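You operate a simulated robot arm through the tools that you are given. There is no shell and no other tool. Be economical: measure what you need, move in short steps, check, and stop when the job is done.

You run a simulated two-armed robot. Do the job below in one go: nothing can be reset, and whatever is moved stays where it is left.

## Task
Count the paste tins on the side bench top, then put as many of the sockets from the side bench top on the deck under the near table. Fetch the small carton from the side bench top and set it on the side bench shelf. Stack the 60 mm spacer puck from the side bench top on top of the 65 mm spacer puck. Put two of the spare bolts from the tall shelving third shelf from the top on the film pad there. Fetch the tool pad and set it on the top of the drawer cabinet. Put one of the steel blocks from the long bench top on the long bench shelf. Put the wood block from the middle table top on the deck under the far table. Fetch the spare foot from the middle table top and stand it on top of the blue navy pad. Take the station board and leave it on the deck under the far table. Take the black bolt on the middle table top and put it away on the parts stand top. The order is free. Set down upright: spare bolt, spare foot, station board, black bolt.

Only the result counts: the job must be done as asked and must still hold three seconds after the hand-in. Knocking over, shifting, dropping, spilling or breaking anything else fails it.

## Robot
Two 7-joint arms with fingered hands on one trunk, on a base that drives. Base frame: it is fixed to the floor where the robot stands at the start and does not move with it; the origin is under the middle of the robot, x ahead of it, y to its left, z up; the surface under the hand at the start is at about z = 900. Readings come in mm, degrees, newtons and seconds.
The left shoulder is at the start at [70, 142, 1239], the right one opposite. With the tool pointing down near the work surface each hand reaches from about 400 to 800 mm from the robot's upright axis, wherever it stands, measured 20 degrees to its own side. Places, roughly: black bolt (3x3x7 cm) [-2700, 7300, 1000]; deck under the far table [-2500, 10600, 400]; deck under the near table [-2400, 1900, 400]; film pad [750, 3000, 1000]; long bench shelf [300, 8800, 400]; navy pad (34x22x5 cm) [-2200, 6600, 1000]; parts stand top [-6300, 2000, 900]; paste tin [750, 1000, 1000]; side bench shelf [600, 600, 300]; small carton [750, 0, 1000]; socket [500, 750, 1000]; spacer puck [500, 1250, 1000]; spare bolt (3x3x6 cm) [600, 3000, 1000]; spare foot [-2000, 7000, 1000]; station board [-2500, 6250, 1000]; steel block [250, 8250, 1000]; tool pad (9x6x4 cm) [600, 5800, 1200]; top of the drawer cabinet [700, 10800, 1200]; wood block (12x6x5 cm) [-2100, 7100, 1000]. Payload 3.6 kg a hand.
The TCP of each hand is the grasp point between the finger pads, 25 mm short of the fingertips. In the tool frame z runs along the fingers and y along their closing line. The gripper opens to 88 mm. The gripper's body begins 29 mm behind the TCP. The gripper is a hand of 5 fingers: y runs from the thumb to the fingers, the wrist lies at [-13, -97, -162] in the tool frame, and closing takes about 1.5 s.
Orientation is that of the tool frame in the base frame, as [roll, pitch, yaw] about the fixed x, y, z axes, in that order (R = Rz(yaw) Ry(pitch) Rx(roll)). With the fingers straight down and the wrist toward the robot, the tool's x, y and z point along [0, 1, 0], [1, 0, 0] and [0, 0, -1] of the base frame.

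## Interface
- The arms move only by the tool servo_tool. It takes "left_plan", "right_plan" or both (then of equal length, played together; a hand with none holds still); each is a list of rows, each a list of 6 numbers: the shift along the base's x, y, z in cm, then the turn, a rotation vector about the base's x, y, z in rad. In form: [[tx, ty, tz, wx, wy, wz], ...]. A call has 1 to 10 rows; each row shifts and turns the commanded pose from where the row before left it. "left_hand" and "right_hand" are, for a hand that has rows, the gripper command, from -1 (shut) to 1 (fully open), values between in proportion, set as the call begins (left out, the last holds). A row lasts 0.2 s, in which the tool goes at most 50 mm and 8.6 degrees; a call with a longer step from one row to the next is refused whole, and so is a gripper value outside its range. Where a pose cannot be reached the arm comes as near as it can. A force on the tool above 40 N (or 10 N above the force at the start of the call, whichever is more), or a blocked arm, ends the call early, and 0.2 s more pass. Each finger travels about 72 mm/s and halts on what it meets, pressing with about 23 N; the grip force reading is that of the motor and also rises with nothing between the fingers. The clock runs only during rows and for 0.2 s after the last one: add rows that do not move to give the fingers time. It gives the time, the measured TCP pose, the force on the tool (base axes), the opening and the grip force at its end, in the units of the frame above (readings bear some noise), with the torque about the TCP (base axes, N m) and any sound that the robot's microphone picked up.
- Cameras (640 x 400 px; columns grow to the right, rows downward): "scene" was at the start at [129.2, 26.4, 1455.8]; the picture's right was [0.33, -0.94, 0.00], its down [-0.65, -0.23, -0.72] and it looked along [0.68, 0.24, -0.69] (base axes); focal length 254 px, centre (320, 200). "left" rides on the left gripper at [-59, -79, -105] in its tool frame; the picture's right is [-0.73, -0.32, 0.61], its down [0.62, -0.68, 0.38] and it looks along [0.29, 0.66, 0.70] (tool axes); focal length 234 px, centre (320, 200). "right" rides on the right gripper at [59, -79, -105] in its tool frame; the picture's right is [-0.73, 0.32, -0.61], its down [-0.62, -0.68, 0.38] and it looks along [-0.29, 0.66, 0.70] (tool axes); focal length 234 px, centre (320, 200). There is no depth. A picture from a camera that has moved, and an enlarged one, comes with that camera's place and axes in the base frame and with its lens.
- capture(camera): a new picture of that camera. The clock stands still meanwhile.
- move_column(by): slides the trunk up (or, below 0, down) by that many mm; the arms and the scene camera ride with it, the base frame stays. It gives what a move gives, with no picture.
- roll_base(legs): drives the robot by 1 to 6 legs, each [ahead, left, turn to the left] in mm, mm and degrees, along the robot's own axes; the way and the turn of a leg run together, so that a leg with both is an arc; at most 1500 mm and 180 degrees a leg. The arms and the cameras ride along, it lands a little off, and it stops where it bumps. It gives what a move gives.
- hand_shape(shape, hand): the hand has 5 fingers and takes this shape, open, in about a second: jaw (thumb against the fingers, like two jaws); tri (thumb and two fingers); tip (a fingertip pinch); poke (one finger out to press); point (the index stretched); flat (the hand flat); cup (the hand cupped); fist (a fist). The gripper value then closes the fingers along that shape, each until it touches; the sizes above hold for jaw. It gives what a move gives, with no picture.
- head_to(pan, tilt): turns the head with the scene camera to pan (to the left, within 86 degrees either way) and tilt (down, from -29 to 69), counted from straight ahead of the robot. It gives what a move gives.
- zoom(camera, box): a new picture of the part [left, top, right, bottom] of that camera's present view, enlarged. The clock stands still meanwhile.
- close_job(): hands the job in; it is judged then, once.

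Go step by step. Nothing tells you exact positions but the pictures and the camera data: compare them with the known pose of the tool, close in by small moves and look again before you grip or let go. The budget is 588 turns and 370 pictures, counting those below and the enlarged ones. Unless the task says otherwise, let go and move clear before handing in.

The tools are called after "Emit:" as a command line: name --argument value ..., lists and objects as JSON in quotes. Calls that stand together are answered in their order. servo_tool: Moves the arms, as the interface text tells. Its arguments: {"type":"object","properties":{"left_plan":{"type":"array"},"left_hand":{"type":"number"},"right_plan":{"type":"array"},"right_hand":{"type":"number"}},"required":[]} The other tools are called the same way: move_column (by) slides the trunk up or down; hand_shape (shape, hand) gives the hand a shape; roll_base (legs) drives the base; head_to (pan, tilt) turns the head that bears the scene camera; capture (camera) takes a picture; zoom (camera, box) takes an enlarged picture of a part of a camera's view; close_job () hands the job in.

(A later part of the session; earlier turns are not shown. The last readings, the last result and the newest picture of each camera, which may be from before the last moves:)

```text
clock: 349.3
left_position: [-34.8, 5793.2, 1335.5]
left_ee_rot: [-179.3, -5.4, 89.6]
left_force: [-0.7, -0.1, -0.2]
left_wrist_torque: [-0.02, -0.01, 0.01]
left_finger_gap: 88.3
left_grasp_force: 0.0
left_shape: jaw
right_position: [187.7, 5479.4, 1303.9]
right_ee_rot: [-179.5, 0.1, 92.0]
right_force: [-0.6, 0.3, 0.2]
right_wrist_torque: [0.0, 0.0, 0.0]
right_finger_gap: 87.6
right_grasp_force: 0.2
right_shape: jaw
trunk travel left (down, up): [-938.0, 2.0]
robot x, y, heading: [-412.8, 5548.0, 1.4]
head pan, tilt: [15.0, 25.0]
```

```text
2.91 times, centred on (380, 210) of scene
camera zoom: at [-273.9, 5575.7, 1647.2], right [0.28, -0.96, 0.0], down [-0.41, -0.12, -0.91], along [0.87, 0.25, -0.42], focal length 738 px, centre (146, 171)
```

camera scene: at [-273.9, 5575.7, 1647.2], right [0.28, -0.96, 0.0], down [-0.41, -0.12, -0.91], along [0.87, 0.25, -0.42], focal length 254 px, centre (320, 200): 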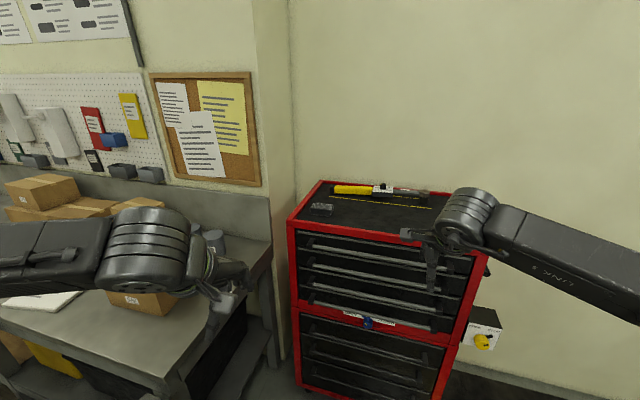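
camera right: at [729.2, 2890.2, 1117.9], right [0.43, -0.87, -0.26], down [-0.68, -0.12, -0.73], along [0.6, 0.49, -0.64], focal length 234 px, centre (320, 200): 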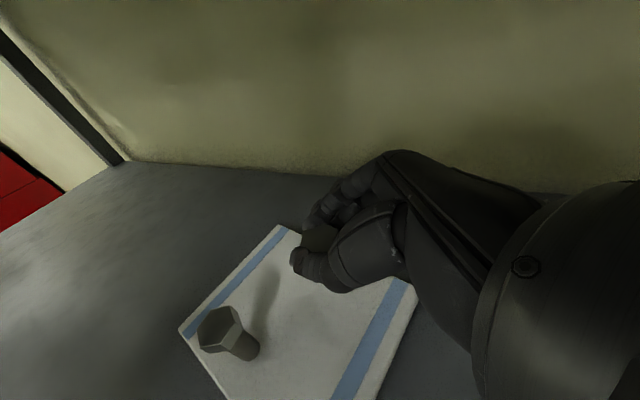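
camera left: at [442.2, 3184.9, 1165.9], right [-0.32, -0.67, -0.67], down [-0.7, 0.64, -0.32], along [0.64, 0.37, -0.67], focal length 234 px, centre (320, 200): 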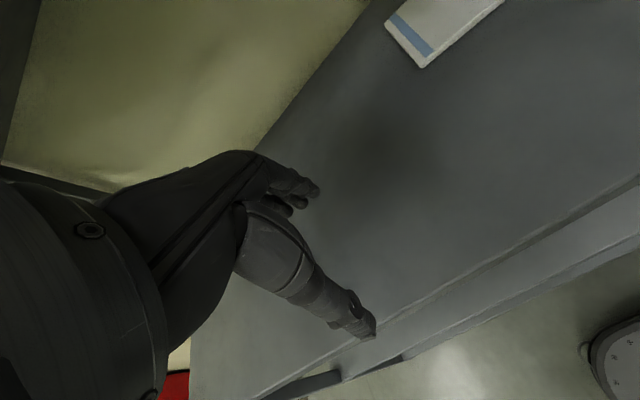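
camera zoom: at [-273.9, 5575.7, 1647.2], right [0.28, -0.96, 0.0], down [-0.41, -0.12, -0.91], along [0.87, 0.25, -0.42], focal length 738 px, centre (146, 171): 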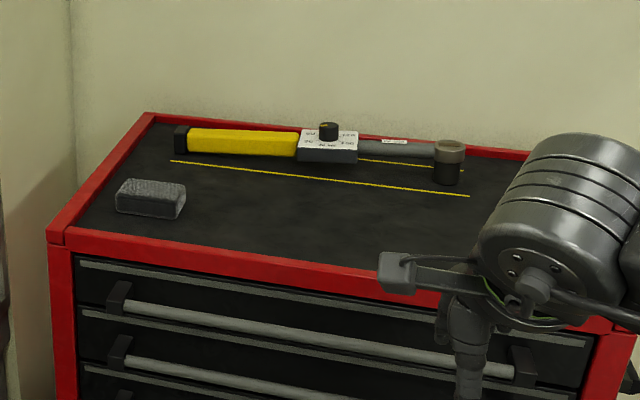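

The grey block is the tool pad, next to a torque wrench. I drive up to the cart.

Emit:
roll_base --legs '[[420, 30, -1]]'

Emit:
head_to --pan 15 --tilt 40

Emit:
capture --camera "scene"

Emit:
capture --camera "left"

```text
clock: 351.9
left_position: [391.2, 5824.6, 1335.2]
left_ee_rot: [-179.4, -5.3, 89.1]
left_force: [-0.7, -0.6, -0.2]
left_wrist_torque: [0.01, -0.01, -0.02]
left_finger_gap: 88.2
left_grasp_force: 0.0
left_shape: jaw
right_position: [607.7, 5509.6, 1307.6]
right_ee_rot: [-179.6, 0.0, 91.3]
right_force: [0.0, 0.0, -0.2]
right_wrist_torque: [0.04, 0.0, -0.02]
right_finger_gap: 87.8
right_grasp_force: 0.0
right_shape: jaw
trunk travel left (down, up): [-938.0, 2.0]
robot x, y, heading: [11.3, 5587.3, 0.6]
head pan, tilt: [15.0, 25.0]
```

```text
clock: 352.7
left_position: [394.1, 5826.0, 1335.3]
left_ee_rot: [-179.3, -5.3, 89.1]
left_force: [-0.7, 0.5, -0.3]
left_wrist_torque: [-0.02, 0.0, -0.01]
left_finger_gap: 87.9
left_grasp_force: 0.0
left_shape: jaw
right_position: [610.9, 5510.0, 1305.7]
right_ee_rot: [-179.5, 0.1, 91.4]
right_force: [0.3, 0.3, 0.1]
right_wrist_torque: [-0.01, 0.03, 0.02]
right_finger_gap: 87.7
right_grasp_force: 0.2
right_shape: jaw
trunk travel left (down, up): [-938.0, 2.0]
robot x, y, heading: [9.9, 5585.8, 0.7]
head pan, tilt: [15.0, 40.0]
```

```text
148 pictures are left
camera scene: at [144.2, 5608.7, 1623.9], right [0.27, -0.96, 0.0], down [-0.62, -0.17, -0.77], along [0.74, 0.21, -0.64], focal length 254 px, centre (320, 200)
```

scene: 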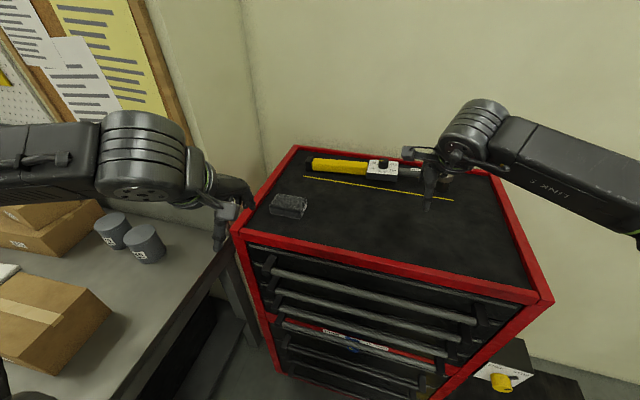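

```text
147 pictures are left
camera left: at [311.9, 5760.2, 1435.9], right [-0.34, -0.66, -0.67], down [-0.67, 0.67, -0.32], along [0.65, 0.34, -0.67], focal length 234 px, centre (320, 200)
```

left: 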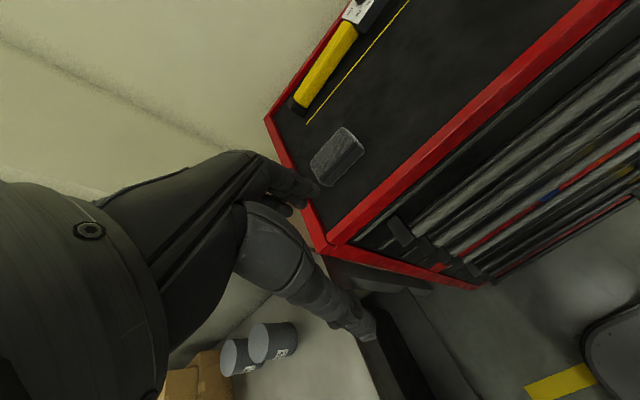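

The block's centre is near (598, 5820, 1203). I move the left hand above it and level it.

Emit:
servo_tool --left_plan '[[4.1, 0, 0, -0.09, 0, 0], [4.1, 0, 0, 0, 0, 0], [4.1, 0, -1, 0, 0, 0], [4.1, 0, -1.5, 0, 0, 0], [4.0, -0.5, -2, 0, 0, 0], [0, 0, 0, 0, 0, 0]]' --left_hand 1

Emit:
capture --camera "left"

Emit:
zoom --camera "scene" --box '[220, 130, 380, 250]'

```text
clock: 354.1
left_position: [598.5, 5817.6, 1289.7]
left_ee_rot: [-179.4, -0.1, 89.0]
left_force: [-0.2, 0.3, 0.0]
left_wrist_torque: [-0.01, -0.02, 0.05]
left_finger_gap: 88.1
left_grasp_force: 0.1
left_shape: jaw
right_position: [611.1, 5510.0, 1305.4]
right_ee_rot: [-179.4, 0.1, 91.4]
right_force: [-0.4, -0.4, -0.1]
right_wrist_torque: [-0.03, 0.01, 0.01]
right_finger_gap: 87.6
right_grasp_force: 0.1
right_shape: jaw
trunk travel left (down, up): [-938.0, 2.0]
robot x, y, heading: [13.4, 5586.4, 0.6]
head pan, tilt: [15.0, 40.0]
```

```text
146 pictures are left
camera left: at [516.5, 5761.8, 1397.3], right [-0.34, -0.72, -0.61], down [-0.67, 0.64, -0.38], along [0.66, 0.28, -0.7], focal length 234 px, centre (320, 200)
```

left: 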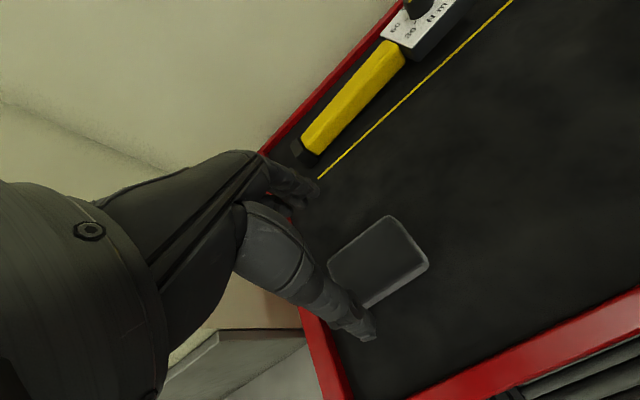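

```text
3.33 times, centred on (300, 190) of scene
camera zoom: at [143.3, 5608.5, 1623.9], right [0.27, -0.96, 0.0], down [-0.62, -0.17, -0.77], along [0.74, 0.21, -0.64], focal length 846 px, centre (387, 233)
```

zoom: 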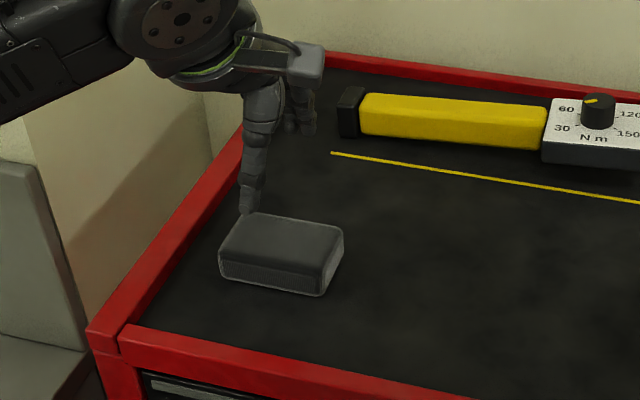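

Emit:
servo_tool --left_plan '[[0.3, 0.2, -4, 0, 0, 0], [0, 0, -4, 0, 0, 0], [0, 0, 0, 0, 0, 0]]'

Emit:
capture --camera "left"

Emit:
zoom --camera "scene" --box '[240, 150, 340, 225]'

```text
clock: 354.9
left_position: [600.2, 5821.1, 1210.9]
left_ee_rot: [-179.5, -0.1, 89.0]
left_force: [0.2, -0.3, 0.4]
left_wrist_torque: [0.0, -0.03, 0.01]
left_finger_gap: 87.9
left_grasp_force: 0.1
left_shape: jaw
right_position: [608.9, 5509.8, 1305.3]
right_ee_rot: [-179.5, 0.0, 91.3]
right_force: [-0.6, -0.2, -0.3]
right_wrist_torque: [-0.04, 0.02, 0.01]
right_finger_gap: 87.9
right_grasp_force: 0.0
right_shape: jaw
trunk travel left (down, up): [-938.0, 2.0]
robot x, y, heading: [13.0, 5586.3, 0.5]
head pan, tilt: [15.0, 40.0]
```

```text
144 pictures are left
camera left: at [519.0, 5764.7, 1316.8], right [-0.34, -0.72, -0.61], down [-0.67, 0.64, -0.38], along [0.66, 0.28, -0.7], focal length 234 px, centre (320, 200)
```

left: 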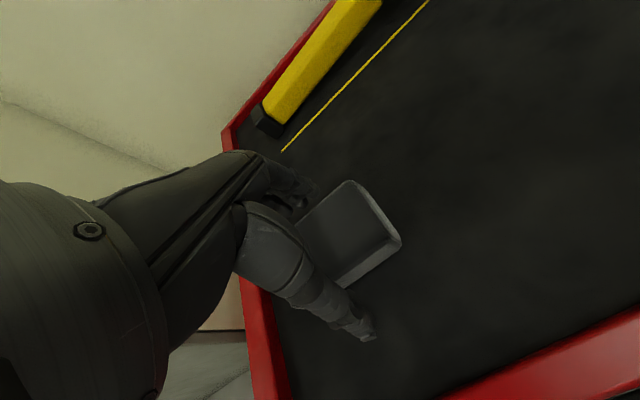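

```text
5.33 times, centred on (290, 188) of scene
camera zoom: at [142.6, 5608.4, 1624.0], right [0.27, -0.96, 0.0], down [-0.62, -0.17, -0.77], along [0.74, 0.21, -0.64], focal length 1354 px, centre (480, 267)
```

zoom: 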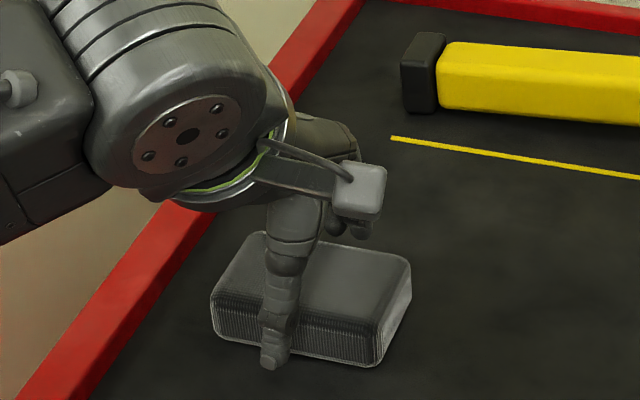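

Emit:
servo_tool --left_plan '[[0, -0.5, -1.2, 0, 0, 0], [0, 0, -1.1, 0, 0, 0], [0, 0, 0, 0, 0, 0]]'

Emit:
servo_tool --left_plan '[[0, 0, 0, 0, 0, 0], [0, 0, 0, 0, 0, 0], [0, 0, 0, 0, 0, 0], [0, 0, 0, 0, 0, 0], [0, 0, 0, 0, 0, 0], [0, 0, 0, 0, 0, 0]]' --left_hand -1

Emit:
servo_tool --left_plan '[[0, 0, 2, 0, 0, 0], [0, 0, 3, 0, 0, 0], [0, 0, 3, 0, 0, 0], [0, 0, 0, 0, 0, 0]]'

Emit:
capture --camera "left"

```text
clock: 355.7
left_position: [600.5, 5816.3, 1188.9]
left_ee_rot: [-179.5, -0.1, 89.0]
left_force: [0.4, 0.2, 2.5]
left_wrist_torque: [-0.01, -0.09, -0.01]
left_finger_gap: 87.9
left_grasp_force: 0.0
left_shape: jaw
right_position: [610.4, 5509.3, 1304.8]
right_ee_rot: [-179.5, 0.0, 91.3]
right_force: [-0.2, 0.9, -0.1]
right_wrist_torque: [0.02, -0.02, -0.01]
right_finger_gap: 87.5
right_grasp_force: 0.1
right_shape: jaw
trunk travel left (down, up): [-938.0, 2.0]
robot x, y, heading: [12.9, 5586.7, 0.5]
head pan, tilt: [15.0, 40.0]
```

```text
clock: 357.1
left_position: [600.0, 5816.9, 1186.7]
left_ee_rot: [-179.4, -0.1, 89.0]
left_force: [0.7, 1.6, 1.4]
left_wrist_torque: [0.01, 0.04, -0.03]
left_finger_gap: 59.9
left_grasp_force: 23.1
left_shape: jaw
right_position: [611.0, 5509.9, 1305.7]
right_ee_rot: [-179.4, 0.0, 91.3]
right_force: [-0.8, 1.0, 0.7]
right_wrist_torque: [-0.02, 0.0, 0.01]
right_finger_gap: 87.6
right_grasp_force: 0.1
right_shape: jaw
trunk travel left (down, up): [-938.0, 2.0]
robot x, y, heading: [9.9, 5585.1, 0.6]
head pan, tilt: [15.0, 40.0]
```

```text
clock: 358.1
left_position: [602.3, 5817.2, 1267.6]
left_ee_rot: [-179.4, 0.0, 89.0]
left_force: [-0.6, -0.5, -0.8]
left_wrist_torque: [-0.03, 0.02, 0.0]
left_finger_gap: 60.0
left_grasp_force: 22.9
left_shape: jaw
right_position: [610.6, 5510.0, 1306.2]
right_ee_rot: [-179.5, 0.0, 91.3]
right_force: [-0.1, 0.1, -0.9]
right_wrist_torque: [0.01, -0.01, -0.01]
right_finger_gap: 87.8
right_grasp_force: 0.0
right_shape: jaw
trunk travel left (down, up): [-938.0, 2.0]
robot x, y, heading: [11.5, 5584.0, 0.5]
head pan, tilt: [15.0, 40.0]
```

```text
142 pictures are left
camera left: at [520.6, 5761.2, 1374.5], right [-0.34, -0.72, -0.61], down [-0.67, 0.64, -0.38], along [0.65, 0.28, -0.7], focal length 234 px, centre (320, 200)
```

left: 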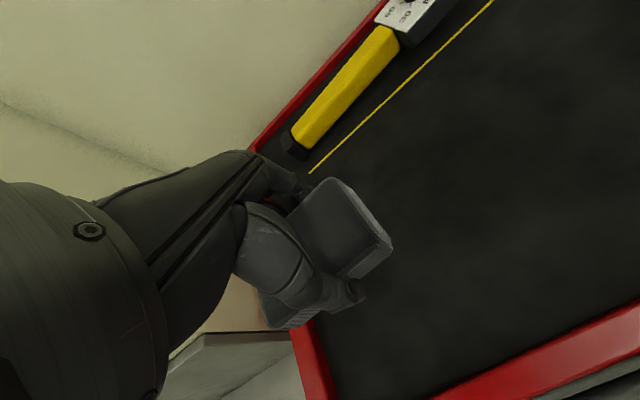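

The tool pad is held. I back away and look along the aisle toward the long bench.

Emit:
roll_base --legs '[[-850, 0, -0.5]]'

Emit:
head_to --pan 70 --tilt 20

Emit:
capture --camera "scene"

```text
clock: 362.6
left_position: [-250.5, 5804.3, 1266.7]
left_ee_rot: [-179.4, -0.2, 87.7]
left_force: [0.0, -0.4, -0.7]
left_wrist_torque: [0.05, 0.0, -0.01]
left_finger_gap: 59.9
left_grasp_force: 22.8
left_shape: jaw
right_position: [-249.8, 5495.8, 1303.8]
right_ee_rot: [-179.4, 0.1, 90.0]
right_force: [-0.5, 0.4, -0.3]
right_wrist_torque: [0.02, -0.01, 0.02]
right_finger_gap: 87.5
right_grasp_force: 0.1
right_shape: jaw
trunk travel left (down, up): [-938.0, 2.0]
robot x, y, heading: [-847.0, 5588.9, -0.9]
head pan, tilt: [15.0, 40.0]
```

```text
clock: 363.9
left_position: [-251.3, 5804.2, 1268.1]
left_ee_rot: [-179.3, -0.1, 87.7]
left_force: [0.1, -0.1, -0.6]
left_wrist_torque: [0.0, 0.02, -0.01]
left_finger_gap: 59.9
left_grasp_force: 22.4
left_shape: jaw
right_position: [-251.4, 5495.9, 1305.2]
right_ee_rot: [-179.5, 0.1, 90.0]
right_force: [-0.1, 0.9, 0.2]
right_wrist_torque: [0.01, 0.0, 0.0]
right_finger_gap: 87.8
right_grasp_force: 0.1
right_shape: jaw
trunk travel left (down, up): [-938.0, 2.0]
robot x, y, heading: [-851.8, 5586.9, -0.8]
head pan, tilt: [70.0, 20.0]
```

```text
141 pictures are left
camera scene: at [-763.8, 5672.6, 1655.3], right [0.93, -0.35, 0.0], down [-0.12, -0.32, -0.94], along [0.33, 0.88, -0.34], focal length 254 px, centre (320, 200)
```

scene: 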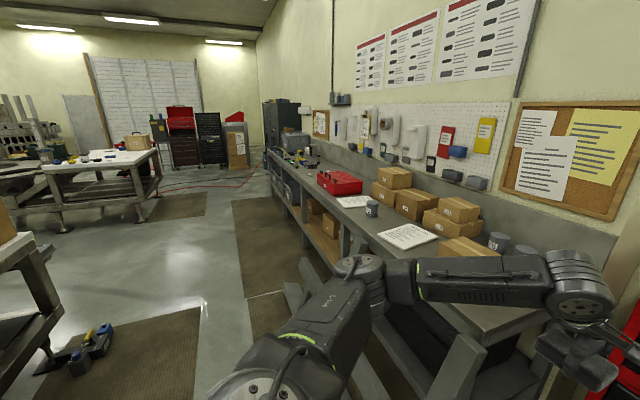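

The long bench runs along the wall with its front near x = -30. I drive along it to the steel blocks near y = 8250.

Emit:
roll_base --legs '[[0, 1400, 0], [0, 1370, 0.8]]'

Emit:
head_to --pan -10 --tilt 30

Emit:
capture --camera "scene"

```text
clock: 377.4
left_position: [-270.2, 8603.2, 1269.5]
left_ee_rot: [-179.5, -0.2, 90.0]
left_force: [-0.4, 0.6, -0.1]
left_wrist_torque: [0.02, 0.01, 0.0]
left_finger_gap: 59.9
left_grasp_force: 23.1
left_shape: jaw
right_position: [-256.2, 8297.1, 1306.9]
right_ee_rot: [-179.6, -0.1, 92.2]
right_force: [0.7, 0.2, -0.8]
right_wrist_torque: [-0.01, 0.0, 0.0]
right_finger_gap: 87.8
right_grasp_force: 0.0
right_shape: jaw
trunk travel left (down, up): [-938.0, 2.0]
robot x, y, heading: [-853.2, 8362.1, 1.8]
head pan, tilt: [70.0, 20.0]
```

```text
clock: 378.9
left_position: [-258.5, 8605.2, 1263.3]
left_ee_rot: [-178.9, -0.2, 89.9]
left_force: [0.0, 0.5, -0.4]
left_wrist_torque: [-0.02, -0.02, 0.01]
left_finger_gap: 59.8
left_grasp_force: 22.9
left_shape: jaw
right_position: [-245.3, 8296.7, 1300.1]
right_ee_rot: [-179.1, 0.0, 92.3]
right_force: [0.5, -0.4, 0.2]
right_wrist_torque: [0.03, -0.01, 0.03]
right_finger_gap: 88.0
right_grasp_force: 0.1
right_shape: jaw
trunk travel left (down, up): [-938.0, 2.0]
robot x, y, heading: [-856.1, 8363.3, 1.9]
head pan, tilt: [-10.0, 30.0]
```

```text
140 pictures are left
camera scene: at [-730.6, 8351.6, 1642.1], right [-0.15, -0.99, 0.0], down [-0.49, 0.07, -0.87], along [0.86, -0.13, -0.49], focal length 254 px, centre (320, 200)
```

scene: 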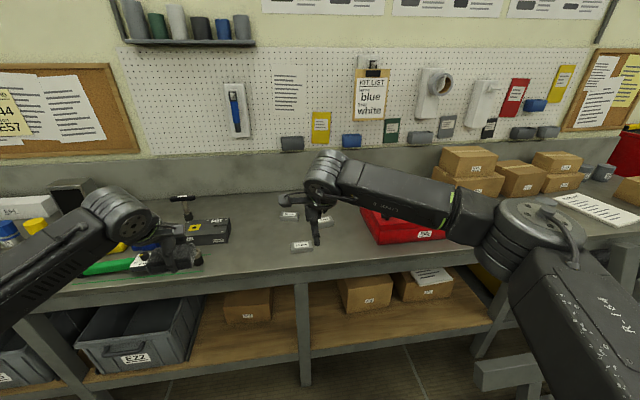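

Emit:
zoom --camera "scene" --box '[240, 180, 400, 280]'

Emit:
zoom --camera "scene" --box '[60, 260, 500, 400]'

```text
4.00 times, centred on (320, 230) of scene
camera zoom: at [-730.6, 8351.6, 1642.1], right [-0.15, -0.99, 0.0], down [-0.49, 0.07, -0.87], along [0.86, -0.13, -0.49], focal length 1015 px, centre (320, 80)
```

zoom: 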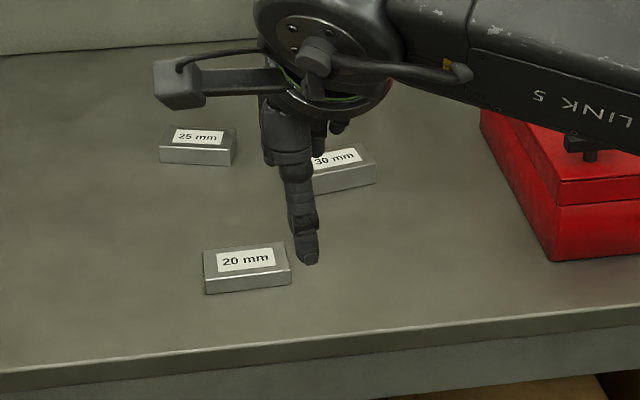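

```text
1.45 times, centred on (280, 330) of scene
camera zoom: at [-730.6, 8351.6, 1642.1], right [-0.15, -0.99, 0.0], down [-0.49, 0.07, -0.87], along [0.86, -0.13, -0.49], focal length 369 px, centre (378, 11)
```

zoom: 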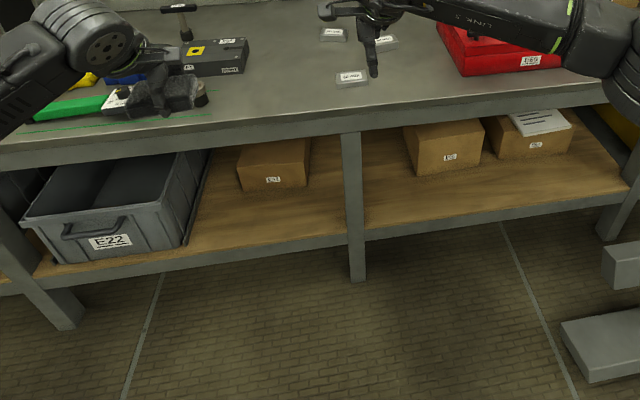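

Three steel blocks (20, 25, 30 mm) lie on the bench. I'll take the 30 mm one with the right hand. I retract the left hand with the tool pad, then approach.

Emit:
servo_tool --left_plan '[[-4, 0, 0, 0, 0, 0], [-4, 0, 0, 0, 0, 0], [-4, 0, 0, 0, 0, 0], [-4, 0, 0, 0, 0, 0]]'

Emit:
roll_base --legs '[[480, 0, -2]]'

Emit:
move_column --by -130

Emit:
head_to --pan -12 --tilt 42

Emit:
capture --camera "scene"

Emit:
capture --camera "right"

```text
clock: 379.9
left_position: [-418.4, 8604.8, 1265.9]
left_ee_rot: [-179.0, -0.1, 89.9]
left_force: [-0.3, -0.6, 0.3]
left_wrist_torque: [0.0, -0.01, 0.0]
left_finger_gap: 59.5
left_grasp_force: 23.6
left_shape: jaw
right_position: [-247.4, 8298.3, 1302.1]
right_ee_rot: [-179.1, 0.1, 92.2]
right_force: [0.2, -0.3, -0.4]
right_wrist_torque: [0.02, -0.01, -0.01]
right_finger_gap: 87.8
right_grasp_force: 0.0
right_shape: jaw
trunk travel left (down, up): [-938.0, 2.0]
robot x, y, heading: [-856.6, 8361.7, 1.8]
head pan, tilt: [-10.0, 30.0]
```

```text
clock: 382.7
left_position: [64.8, 8591.9, 1264.6]
left_ee_rot: [-179.0, -0.1, 87.7]
left_force: [0.2, 0.0, -0.1]
left_wrist_torque: [0.04, -0.04, 0.01]
left_finger_gap: 59.9
left_grasp_force: 23.2
left_shape: jaw
right_position: [224.9, 8277.3, 1300.8]
right_ee_rot: [-179.0, 0.0, 90.0]
right_force: [0.1, 0.8, -0.4]
right_wrist_torque: [-0.02, -0.01, 0.01]
right_finger_gap: 88.0
right_grasp_force: 0.1
right_shape: jaw
trunk travel left (down, up): [-938.0, 2.0]
robot x, y, heading: [-381.8, 8369.5, -0.7]
head pan, tilt: [-10.0, 30.0]
```

```text
clock: 384.3
left_position: [64.7, 8591.1, 1133.7]
left_ee_rot: [-178.9, -0.1, 87.7]
left_force: [-0.2, 0.8, -0.3]
left_wrist_torque: [-0.03, -0.01, 0.01]
left_finger_gap: 59.7
left_grasp_force: 23.3
left_shape: jaw
right_position: [225.1, 8277.9, 1168.9]
right_ee_rot: [-179.1, 0.0, 90.0]
right_force: [0.3, 0.4, 0.1]
right_wrist_torque: [0.01, 0.03, 0.04]
right_finger_gap: 88.3
right_grasp_force: 0.1
right_shape: jaw
trunk travel left (down, up): [-808.0, 132.0]
robot x, y, heading: [-385.9, 8365.3, -0.8]
head pan, tilt: [-10.0, 30.0]
```

```text
clock: 385.0
left_position: [66.1, 8591.0, 1133.2]
left_ee_rot: [-178.9, -0.2, 87.8]
left_force: [-0.5, 0.1, -0.9]
left_wrist_torque: [0.0, 0.04, 0.01]
left_finger_gap: 59.7
left_grasp_force: 22.6
left_shape: jaw
right_position: [225.4, 8276.9, 1169.3]
right_ee_rot: [-178.9, 0.0, 90.0]
right_force: [-0.4, -0.1, -0.4]
right_wrist_torque: [0.03, 0.01, -0.01]
right_finger_gap: 88.0
right_grasp_force: 0.0
right_shape: jaw
trunk travel left (down, up): [-808.0, 132.0]
robot x, y, heading: [-383.0, 8369.2, -0.6]
head pan, tilt: [-12.0, 42.0]
```

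```text
137 pictures are left
camera scene: at [-250.6, 8348.4, 1494.0], right [-0.22, -0.98, 0.0], down [-0.65, 0.15, -0.74], along [0.73, -0.16, -0.67], focal length 254 px, centre (320, 200)
```

scene: 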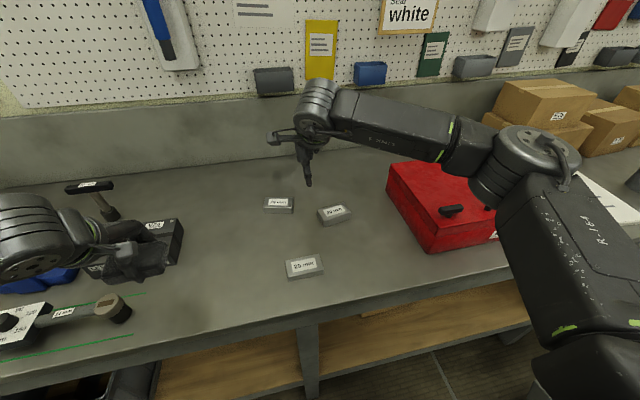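

```text
136 pictures are left
camera right: at [148.4, 8336.3, 1275.2], right [0.33, -0.73, 0.6], down [-0.69, -0.62, -0.37], along [0.64, -0.29, -0.71], focal length 234 px, centre (320, 200)
```

right: 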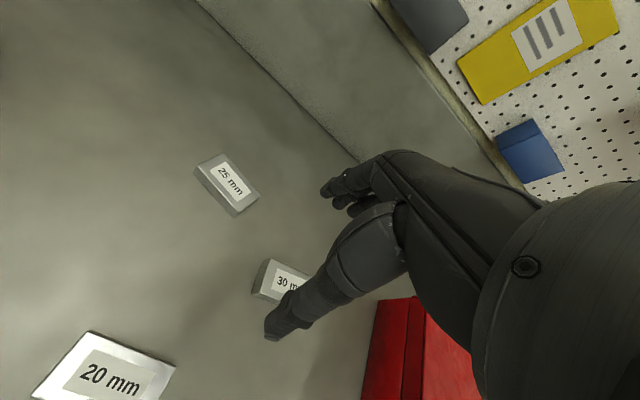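

Emit:
zoom --camera "scene" --box '[300, 180, 380, 240]'

```text
6.67 times, centred on (340, 210) of scene
camera zoom: at [-250.6, 8348.4, 1494.0], right [-0.22, -0.98, 0.0], down [-0.65, 0.15, -0.74], along [0.73, -0.16, -0.67], focal length 1692 px, centre (187, 133)
```

zoom: 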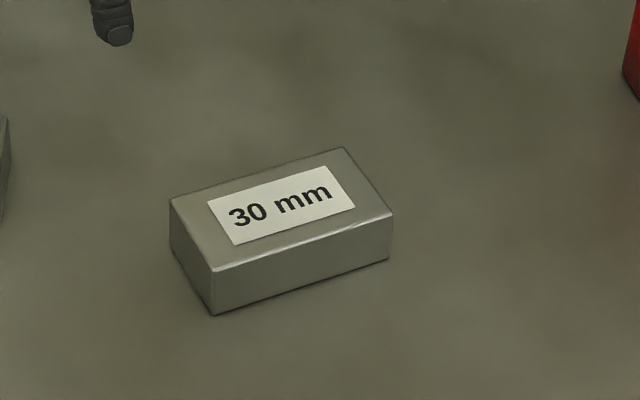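

The 30 mm block is about 88 × 46 mm, turned 11°, centre near (266, 8195), bench at z ≈ 935. I move above it with matching yaw.

Emit:
servo_tool --right_plan '[[1.3, -2.7, -3, 0, 0, 0.1], [1.4, -2.7, -3.5, 0, 0, 0.097], [1.4, -2.8, -3.5, 0, 0, 0], [0, 0, -3.5, 0, 0, 0], [0, 0, 0, 0, 0, 0]]' --right_hand 1

Emit:
capture --camera "right"

```text
clock: 386.2
left_position: [66.0, 8591.9, 1133.8]
left_ee_rot: [-178.9, -0.1, 87.7]
left_force: [-0.3, 0.4, -0.3]
left_wrist_torque: [0.0, 0.02, 0.0]
left_finger_gap: 59.6
left_grasp_force: 23.0
left_shape: jaw
right_position: [268.2, 8195.6, 1032.4]
right_ee_rot: [-179.0, 0.1, 101.3]
right_force: [0.8, 0.1, -0.4]
right_wrist_torque: [-0.03, -0.02, 0.01]
right_finger_gap: 87.9
right_grasp_force: 0.0
right_shape: jaw
trunk travel left (down, up): [-808.0, 132.0]
robot x, y, heading: [-382.1, 8367.1, -0.9]
head pan, tilt: [-12.0, 42.0]
```

```text
134 pictures are left
camera right: at [181.6, 8237.0, 1138.8], right [0.47, -0.65, 0.6], down [-0.55, -0.75, -0.37], along [0.69, -0.16, -0.71], focal length 234 px, centre (320, 200)
```

right: 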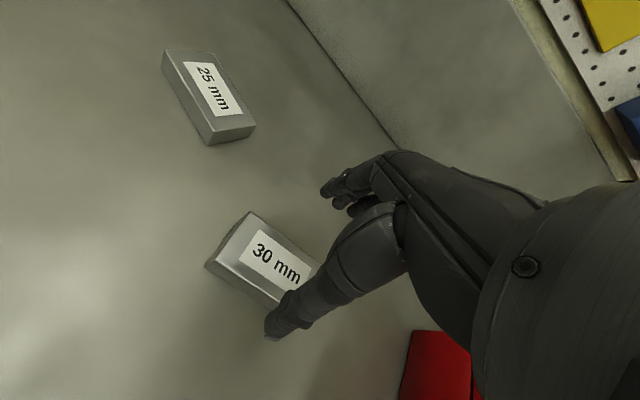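

Aligned. Down, close, and lift.

Emit:
servo_tool --right_plan '[[-0.2, -0.4, -3, 0, 0, 0], [0, 0, -2.5, 0, 0, 0], [0, 0, -1.2, 0, 0, 0], [0, 0, 0, 0, 0, 0]]'

Emit:
servo_tool --right_plan '[[0, 0, 0, 0, 0, 0], [0, 0, 0, 0, 0, 0], [0, 0, 0, 0, 0, 0], [0, 0, 0, 0, 0, 0], [0, 0, 0, 0, 0, 0], [0, 0, 0, 0, 0, 0], [0, 0, 0, 0, 0, 0]]' --right_hand -1

Emit:
servo_tool --right_plan '[[0, 0, 1, 0, 0, 0], [0, 0, 3, 0, 0, 0], [0, 0, 4, 0, 0, 0], [0, 0, 4, 0, 0, 0], [0, 0, 0, 0, 0, 0]]'

Emit:
capture --camera "right"

```text
clock: 387.2
left_position: [65.4, 8590.0, 1132.8]
left_ee_rot: [-178.9, -0.1, 87.7]
left_force: [-1.1, -0.6, -0.9]
left_wrist_torque: [-0.02, -0.03, 0.02]
left_finger_gap: 59.5
left_grasp_force: 22.8
left_shape: jaw
right_position: [264.7, 8191.9, 966.1]
right_ee_rot: [-179.0, 0.1, 101.3]
right_force: [-0.1, 1.2, 0.7]
right_wrist_torque: [0.0, 0.01, 0.0]
right_finger_gap: 87.6
right_grasp_force: 0.0
right_shape: jaw
trunk travel left (down, up): [-808.0, 132.0]
robot x, y, heading: [-382.7, 8367.3, -0.5]
head pan, tilt: [-12.0, 42.0]
```

```text
clock: 388.8
left_position: [65.5, 8591.0, 1133.3]
left_ee_rot: [-179.0, -0.1, 87.6]
left_force: [0.4, 0.2, -1.3]
left_wrist_torque: [0.04, -0.02, 0.0]
left_finger_gap: 59.6
left_grasp_force: 23.2
left_shape: jaw
right_position: [266.4, 8190.4, 966.1]
right_ee_rot: [-179.0, 0.0, 101.4]
right_force: [-1.0, -0.8, -0.1]
right_wrist_torque: [0.01, 0.02, 0.14]
right_finger_gap: 44.6
right_grasp_force: 23.1
right_shape: jaw
trunk travel left (down, up): [-808.0, 132.0]
robot x, y, heading: [-381.0, 8365.4, -0.6]
head pan, tilt: [-12.0, 42.0]
```

```text
clock: 390.0
left_position: [68.3, 8591.4, 1132.5]
left_ee_rot: [-178.8, -0.2, 87.6]
left_force: [-0.4, -0.2, -0.5]
left_wrist_torque: [-0.03, 0.0, 0.01]
left_finger_gap: 59.5
left_grasp_force: 23.4
left_shape: jaw
right_position: [266.9, 8192.0, 1086.2]
right_ee_rot: [-178.9, 0.0, 101.3]
right_force: [0.6, -0.1, -9.9]
right_wrist_torque: [0.0, 0.06, -0.01]
right_finger_gap: 44.7
right_grasp_force: 23.2
right_shape: jaw
trunk travel left (down, up): [-808.0, 132.0]
robot x, y, heading: [-383.2, 8366.3, -0.5]
head pan, tilt: [-12.0, 42.0]
```

```text
133 pictures are left
camera right: at [179.2, 8233.8, 1192.5], right [0.47, -0.65, 0.6], down [-0.55, -0.75, -0.37], along [0.69, -0.16, -0.71], focal length 234 px, centre (320, 200)
```

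right: 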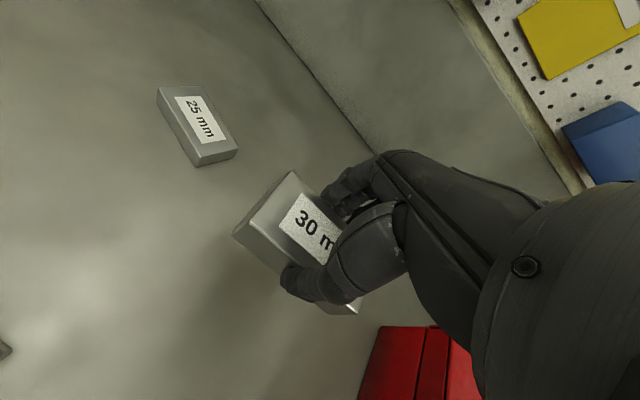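

The block is held. I back off, lower the trunk, and look at the shelf.

Emit:
roll_base --legs '[[-480, 0, 0.5]]'

Emit:
move_column --by -400

Emit:
move_column --by -150

Emit:
head_to --pan -10 --tilt 28

Emit:
capture --camera "scene"

```text
clock: 392.8
left_position: [-410.7, 8599.1, 1132.1]
left_ee_rot: [-178.8, -0.2, 88.5]
left_force: [0.3, 0.5, 0.1]
left_wrist_torque: [0.0, -0.02, 0.03]
left_finger_gap: 59.8
left_grasp_force: 22.9
left_shape: jaw
right_position: [-208.5, 8203.0, 1084.6]
right_ee_rot: [-178.9, -0.1, 102.1]
right_force: [0.2, 0.2, -10.4]
right_wrist_torque: [0.03, 0.06, -0.01]
right_finger_gap: 44.5
right_grasp_force: 22.6
right_shape: jaw
trunk travel left (down, up): [-808.0, 132.0]
robot x, y, heading: [-857.6, 8369.5, -0.1]
head pan, tilt: [-12.0, 42.0]
```

```text
clock: 396.7
left_position: [-402.2, 8600.3, 728.5]
left_ee_rot: [-178.2, -0.3, 88.5]
left_force: [0.6, -0.5, 0.4]
left_wrist_torque: [-0.02, 0.01, -0.03]
left_finger_gap: 59.6
left_grasp_force: 22.6
left_shape: jaw
right_position: [-199.8, 8203.2, 679.2]
right_ee_rot: [-178.5, -0.1, 102.1]
right_force: [0.3, 0.7, -10.6]
right_wrist_torque: [0.01, 0.04, -0.03]
right_finger_gap: 43.8
right_grasp_force: 23.3
right_shape: jaw
trunk travel left (down, up): [-408.0, 532.0]
robot x, y, heading: [-861.0, 8367.2, 0.2]
head pan, tilt: [-12.0, 42.0]
```

```text
clock: 398.4
left_position: [-403.2, 8599.3, 577.6]
left_ee_rot: [-178.3, -0.2, 88.4]
left_force: [0.0, 0.5, -0.8]
left_wrist_torque: [0.0, 0.0, -0.02]
left_finger_gap: 59.9
left_grasp_force: 23.3
left_shape: jaw
right_position: [-199.6, 8202.0, 529.0]
right_ee_rot: [-178.6, -0.2, 102.1]
right_force: [-0.6, 0.3, -10.6]
right_wrist_torque: [0.0, 0.04, 0.02]
right_finger_gap: 43.9
right_grasp_force: 22.6
right_shape: jaw
trunk travel left (down, up): [-258.0, 682.0]
robot x, y, heading: [-862.1, 8371.5, 0.1]
head pan, tilt: [-12.0, 42.0]
```

```text
clock: 399.2
left_position: [-403.2, 8599.9, 578.5]
left_ee_rot: [-178.2, -0.2, 88.5]
left_force: [0.5, 0.0, -0.6]
left_wrist_torque: [0.0, 0.0, -0.03]
left_finger_gap: 59.9
left_grasp_force: 22.4
left_shape: jaw
right_position: [-200.3, 8203.4, 529.6]
right_ee_rot: [-178.4, -0.1, 102.0]
right_force: [0.1, 0.4, -10.1]
right_wrist_torque: [-0.01, 0.04, 0.0]
right_finger_gap: 44.1
right_grasp_force: 22.7
right_shape: jaw
trunk travel left (down, up): [-258.0, 682.0]
robot x, y, heading: [-856.6, 8372.8, -0.0]
head pan, tilt: [-10.0, 28.0]
```

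```text
132 pictures are left
camera scene: at [-726.2, 8353.7, 965.0], right [-0.17, -0.99, 0.0], down [-0.46, 0.08, -0.89], along [0.87, -0.15, -0.46], focal length 254 px, centre (320, 200)
```

scene: 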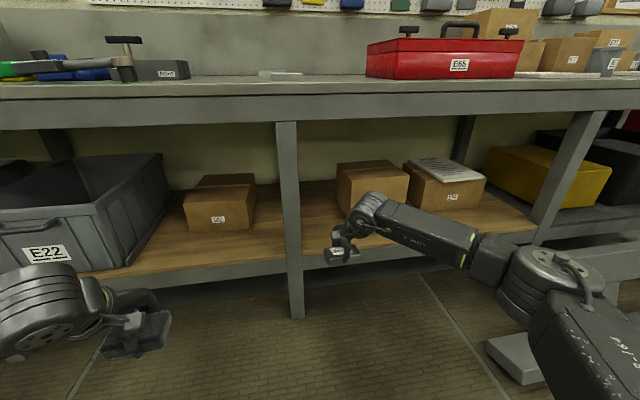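

Emit:
roll_base --legs '[[280, 0, 0]]'

Emit:
servo_tool --right_plan '[[0, 0, -3, 0, 0, 0], [0, 0, -3, 0, 0, 0], [0, 0, -2, 0, 0, 0], [0, 0, 0, 0, 0, 0]]'

Emit:
capture --camera "scene"

Emit:
capture --camera "right"

```text
clock: 401.1
left_position: [-121.9, 8601.4, 577.2]
left_ee_rot: [-178.3, -0.3, 88.7]
left_force: [0.0, -0.1, -0.6]
left_wrist_torque: [0.0, 0.01, -0.01]
left_finger_gap: 59.5
left_grasp_force: 22.9
left_shape: jaw
right_position: [79.5, 8205.4, 529.1]
right_ee_rot: [-178.4, -0.1, 102.4]
right_force: [0.0, -0.4, -10.9]
right_wrist_torque: [-0.03, 0.03, 0.02]
right_finger_gap: 44.2
right_grasp_force: 23.0
right_shape: jaw
trunk travel left (down, up): [-258.0, 682.0]
robot x, y, heading: [-580.8, 8369.2, 0.2]
head pan, tilt: [-10.0, 28.0]
```

```text
clock: 402.1
left_position: [-124.0, 8602.9, 576.0]
left_ee_rot: [-178.2, -0.2, 88.7]
left_force: [-0.3, 0.0, -1.2]
left_wrist_torque: [-0.02, 0.01, 0.0]
left_finger_gap: 59.6
left_grasp_force: 22.7
left_shape: jaw
right_position: [80.0, 8207.9, 446.1]
right_ee_rot: [-178.4, -0.1, 102.3]
right_force: [0.7, -0.1, -10.0]
right_wrist_torque: [-0.02, 0.03, 0.03]
right_finger_gap: 44.0
right_grasp_force: 23.2
right_shape: jaw
trunk travel left (down, up): [-258.0, 682.0]
robot x, y, heading: [-579.7, 8374.5, -0.2]
head pan, tilt: [-10.0, 28.0]
```

```text
131 pictures are left
camera scene: at [-437.8, 8355.1, 965.2], right [-0.17, -0.99, 0.0], down [-0.46, 0.08, -0.88], along [0.87, -0.15, -0.47], focal length 254 px, centre (320, 200)
```

scene: 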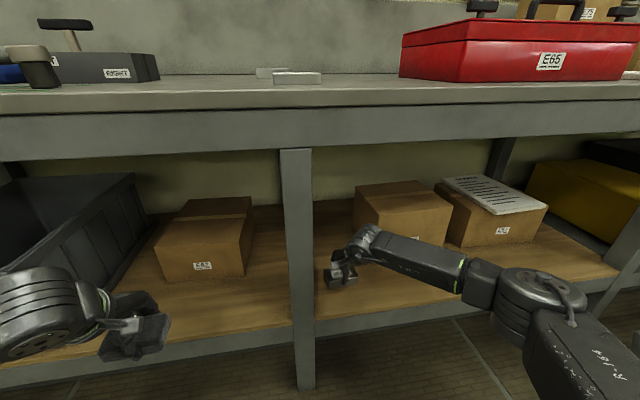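

```text
130 pictures are left
camera right: at [-6.7, 8247.9, 554.3], right [0.49, -0.64, 0.6], down [-0.54, -0.76, -0.36], along [0.68, -0.15, -0.71], focal length 234 px, centre (320, 200)
```

right: 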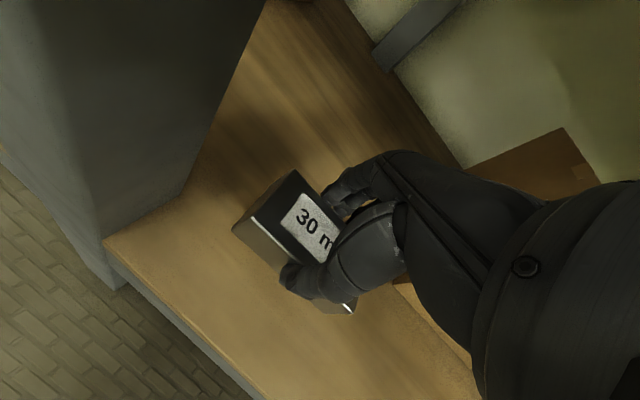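

Emit:
servo_tool --right_plan '[[0, 0, -1.5, 0, 0, 0], [0, 0, -0.5, 0, 0, 0], [0, 0, -0.5, 0, 0, 0], [0, 0, 0, 0, 0, 0]]'

Emit:
servo_tool --right_plan '[[0, 0, -0.4, 0, 0, 0], [0, 0, -0.4, 0, 0, 0], [0, 0, -0.4, 0, 0, 0], [0, 0, -0.4, 0, 0, 0], [0, 0, 0, 0, 0, 0]]'

```text
clock: 403.1
left_position: [-122.8, 8601.4, 575.4]
left_ee_rot: [-178.4, -0.1, 88.7]
left_force: [0.1, -0.6, -0.6]
left_wrist_torque: [0.02, -0.01, 0.0]
left_finger_gap: 59.8
left_grasp_force: 23.0
left_shape: jaw
right_position: [79.1, 8206.4, 422.7]
right_ee_rot: [-178.4, -0.1, 102.3]
right_force: [-0.2, 0.0, -10.2]
right_wrist_torque: [0.03, 0.09, 0.02]
right_finger_gap: 43.9
right_grasp_force: 22.9
right_shape: jaw
trunk travel left (down, up): [-258.0, 682.0]
robot x, y, heading: [-580.2, 8373.9, 0.0]
head pan, tilt: [-10.0, 28.0]
```

```text
clock: 404.3
left_position: [-124.1, 8602.1, 575.0]
left_ee_rot: [-178.3, -0.1, 88.8]
left_force: [-0.6, 0.0, 0.2]
left_wrist_torque: [0.03, 0.02, -0.04]
left_finger_gap: 59.6
left_grasp_force: 23.5
left_shape: jaw
right_position: [79.3, 8206.3, 404.9]
right_ee_rot: [-178.3, -0.1, 102.4]
right_force: [0.4, -1.2, -10.6]
right_wrist_torque: [0.03, 0.05, -0.01]
right_finger_gap: 44.3
right_grasp_force: 23.2
right_shape: jaw
trunk travel left (down, up): [-258.0, 682.0]
robot x, y, heading: [-579.9, 8375.8, 0.1]
head pan, tilt: [-10.0, 28.0]
```

Emit:
servo_tool --right_plan '[[0, 0, -0.4, 0, 0, 0], [0, 0, -0.4, 0, 0, 0], [0, 0, -0.4, 0, 0, 0], [0, 0, 0, 0, 0, 0]]'

Emit:
capture --camera "right"

```text
clock: 405.3
left_position: [-125.5, 8602.3, 576.8]
left_ee_rot: [-178.3, -0.2, 88.7]
left_force: [0.2, -0.3, -0.5]
left_wrist_torque: [-0.02, -0.01, -0.01]
left_finger_gap: 59.6
left_grasp_force: 23.3
left_shape: jaw
right_position: [80.3, 8207.1, 397.4]
right_ee_rot: [-178.7, -0.1, 102.2]
right_force: [2.4, 0.7, 8.2]
right_wrist_torque: [-0.13, -0.24, 0.08]
right_finger_gap: 43.9
right_grasp_force: 22.9
right_shape: jaw
trunk travel left (down, up): [-258.0, 682.0]
robot x, y, heading: [-579.9, 8368.0, 0.2]
head pan, tilt: [-10.0, 28.0]
```

```text
129 pictures are left
camera right: at [-7.8, 8248.4, 504.3], right [0.48, -0.64, 0.6], down [-0.54, -0.76, -0.37], along [0.69, -0.15, -0.71], focal length 234 px, centre (320, 200)
```

right: 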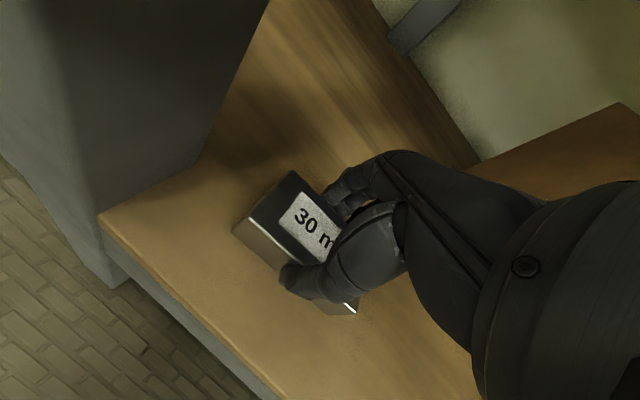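

Seated on the shelf (z ≈ 367). Release and rise, then back out.

Emit:
servo_tool --right_plan '[[0, 0, 0.1, 0, 0, 0], [0, 0, 0, 0, 0, 0], [0, 0, 0, 0, 0, 0], [0, 0, 0, 0, 0, 0], [0, 0, 0, 0, 0, 0]]' --right_hand 1

Emit:
servo_tool --right_plan '[[0, 0, 1, 0, 0, 0], [0, 0, 3, 0, 0, 0], [0, 0, 3, 0, 0, 0], [0, 0, 3, 0, 0, 0]]'

Emit:
capture --camera "right"

Emit:
roll_base --legs '[[-420, 0, 0]]'

Emit:
move_column --by 400

Emit:
move_column --by 280

Emit:
head_to --pan 60 --tilt 20

Emit:
capture --camera "scene"

```text
clock: 406.5
left_position: [-125.2, 8602.5, 576.6]
left_ee_rot: [-178.4, -0.1, 88.8]
left_force: [0.0, -0.4, -0.5]
left_wrist_torque: [-0.03, 0.03, -0.02]
left_finger_gap: 60.1
left_grasp_force: 23.2
left_shape: jaw
right_position: [77.6, 8206.4, 396.1]
right_ee_rot: [-178.5, 0.0, 102.3]
right_force: [0.0, 0.4, 0.9]
right_wrist_torque: [0.0, 0.03, 0.02]
right_finger_gap: 87.6
right_grasp_force: 0.2
right_shape: jaw
trunk travel left (down, up): [-258.0, 682.0]
robot x, y, heading: [-583.0, 8371.1, 0.4]
head pan, tilt: [-10.0, 28.0]
```

```text
clock: 407.5
left_position: [-125.3, 8603.0, 575.6]
left_ee_rot: [-178.5, -0.1, 88.7]
left_force: [-0.6, 0.1, 0.3]
left_wrist_torque: [-0.04, 0.02, 0.0]
left_finger_gap: 60.0
left_grasp_force: 23.3
left_shape: jaw
right_position: [79.6, 8206.6, 498.2]
right_ee_rot: [-178.5, 0.1, 102.3]
right_force: [0.5, 0.1, -0.1]
right_wrist_torque: [0.02, -0.01, 0.04]
right_finger_gap: 87.6
right_grasp_force: 0.0
right_shape: jaw
trunk travel left (down, up): [-258.0, 682.0]
robot x, y, heading: [-582.0, 8371.4, 0.3]
head pan, tilt: [-10.0, 28.0]
```

```text
128 pictures are left
camera right: at [-8.2, 8248.1, 604.4], right [0.49, -0.64, 0.6], down [-0.54, -0.76, -0.37], along [0.69, -0.15, -0.71], focal length 234 px, centre (320, 200)
```

right: 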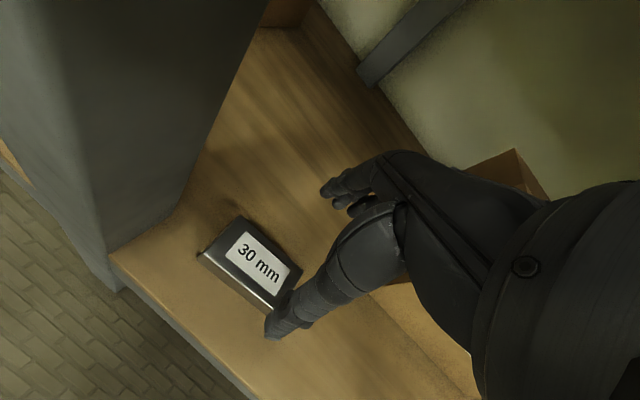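

```text
clock: 410.1
left_position: [-542.2, 8600.8, 575.8]
left_ee_rot: [-178.4, -0.1, 89.0]
left_force: [0.0, -0.5, -0.1]
left_wrist_torque: [0.03, -0.01, -0.04]
left_finger_gap: 59.9
left_grasp_force: 23.0
left_shape: jaw
right_position: [-337.6, 8206.5, 495.3]
right_ee_rot: [-178.5, 0.0, 102.5]
right_force: [-0.2, 0.5, -0.8]
right_wrist_torque: [0.0, -0.03, 0.02]
right_finger_gap: 87.6
right_grasp_force: 0.0
right_shape: jaw
trunk travel left (down, up): [-258.0, 682.0]
robot x, y, heading: [-993.0, 8367.6, 0.3]
head pan, tilt: [-10.0, 28.0]
```

```text
clock: 413.9
left_position: [-542.6, 8602.6, 974.9]
left_ee_rot: [-178.4, -0.1, 89.0]
left_force: [0.1, 0.1, 0.8]
left_wrist_torque: [0.0, 0.02, 0.01]
left_finger_gap: 59.8
left_grasp_force: 23.2
left_shape: jaw
right_position: [-337.6, 8207.0, 895.2]
right_ee_rot: [-178.5, 0.0, 102.5]
right_force: [-0.1, -0.6, -0.3]
right_wrist_torque: [-0.01, 0.01, -0.01]
right_finger_gap: 87.5
right_grasp_force: 0.1
right_shape: jaw
trunk travel left (down, up): [-658.0, 282.0]
robot x, y, heading: [-998.1, 8370.0, 0.9]
head pan, tilt: [-10.0, 28.0]
```

```text
clock: 416.8
left_position: [-542.4, 8600.3, 1254.8]
left_ee_rot: [-178.5, -0.1, 89.0]
left_force: [-0.2, 0.2, 0.1]
left_wrist_torque: [-0.01, -0.02, 0.03]
left_finger_gap: 59.8
left_grasp_force: 23.0
left_shape: jaw
right_position: [-337.0, 8206.6, 1177.4]
right_ee_rot: [-178.5, 0.0, 102.5]
right_force: [0.3, -0.4, -0.5]
right_wrist_torque: [0.0, -0.01, 0.02]
right_finger_gap: 87.6
right_grasp_force: 0.0
right_shape: jaw
trunk travel left (down, up): [-938.0, 2.0]
robot x, y, heading: [-998.5, 8369.4, 0.4]
head pan, tilt: [-10.0, 28.0]
```

```text
clock: 418.2
left_position: [-542.4, 8602.0, 1254.9]
left_ee_rot: [-178.5, -0.1, 89.0]
left_force: [1.0, -0.4, -1.3]
left_wrist_torque: [-0.02, -0.03, 0.0]
left_finger_gap: 59.8
left_grasp_force: 22.9
left_shape: jaw
right_position: [-336.9, 8206.4, 1176.3]
right_ee_rot: [-178.4, -0.1, 102.5]
right_force: [0.4, -0.7, -0.3]
right_wrist_torque: [0.01, -0.03, 0.0]
right_finger_gap: 87.7
right_grasp_force: 0.0
right_shape: jaw
trunk travel left (down, up): [-938.0, 2.0]
robot x, y, heading: [-995.8, 8374.7, 0.5]
head pan, tilt: [60.0, 20.0]
```

```text
127 pictures are left
camera scene: at [-899.7, 8449.2, 1655.3], right [0.87, -0.49, 0.0], down [-0.17, -0.3, -0.94], along [0.46, 0.82, -0.34], focal length 254 px, centre (320, 200)
```

scene: 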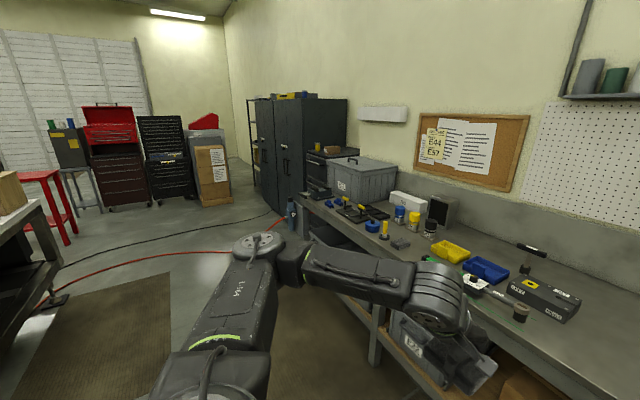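

Emit:
zoom --camera "scene" --box '[240, 80, 420, 240]'

```text
2.50 times, centred on (330, 160) of scene
camera zoom: at [-899.7, 8449.2, 1655.3], right [0.87, -0.49, 0.0], down [-0.17, -0.3, -0.94], along [0.46, 0.82, -0.34], focal length 635 px, centre (295, 300)
```

zoom: 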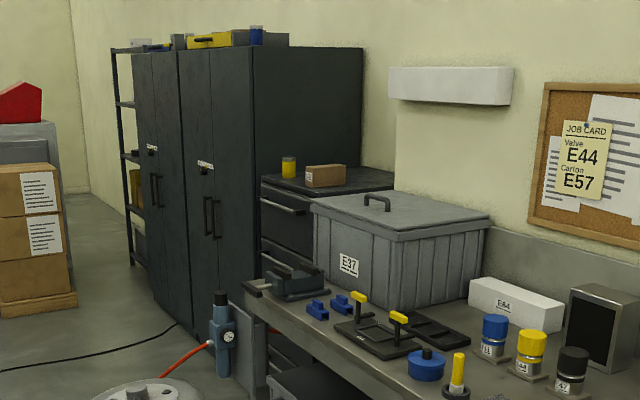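

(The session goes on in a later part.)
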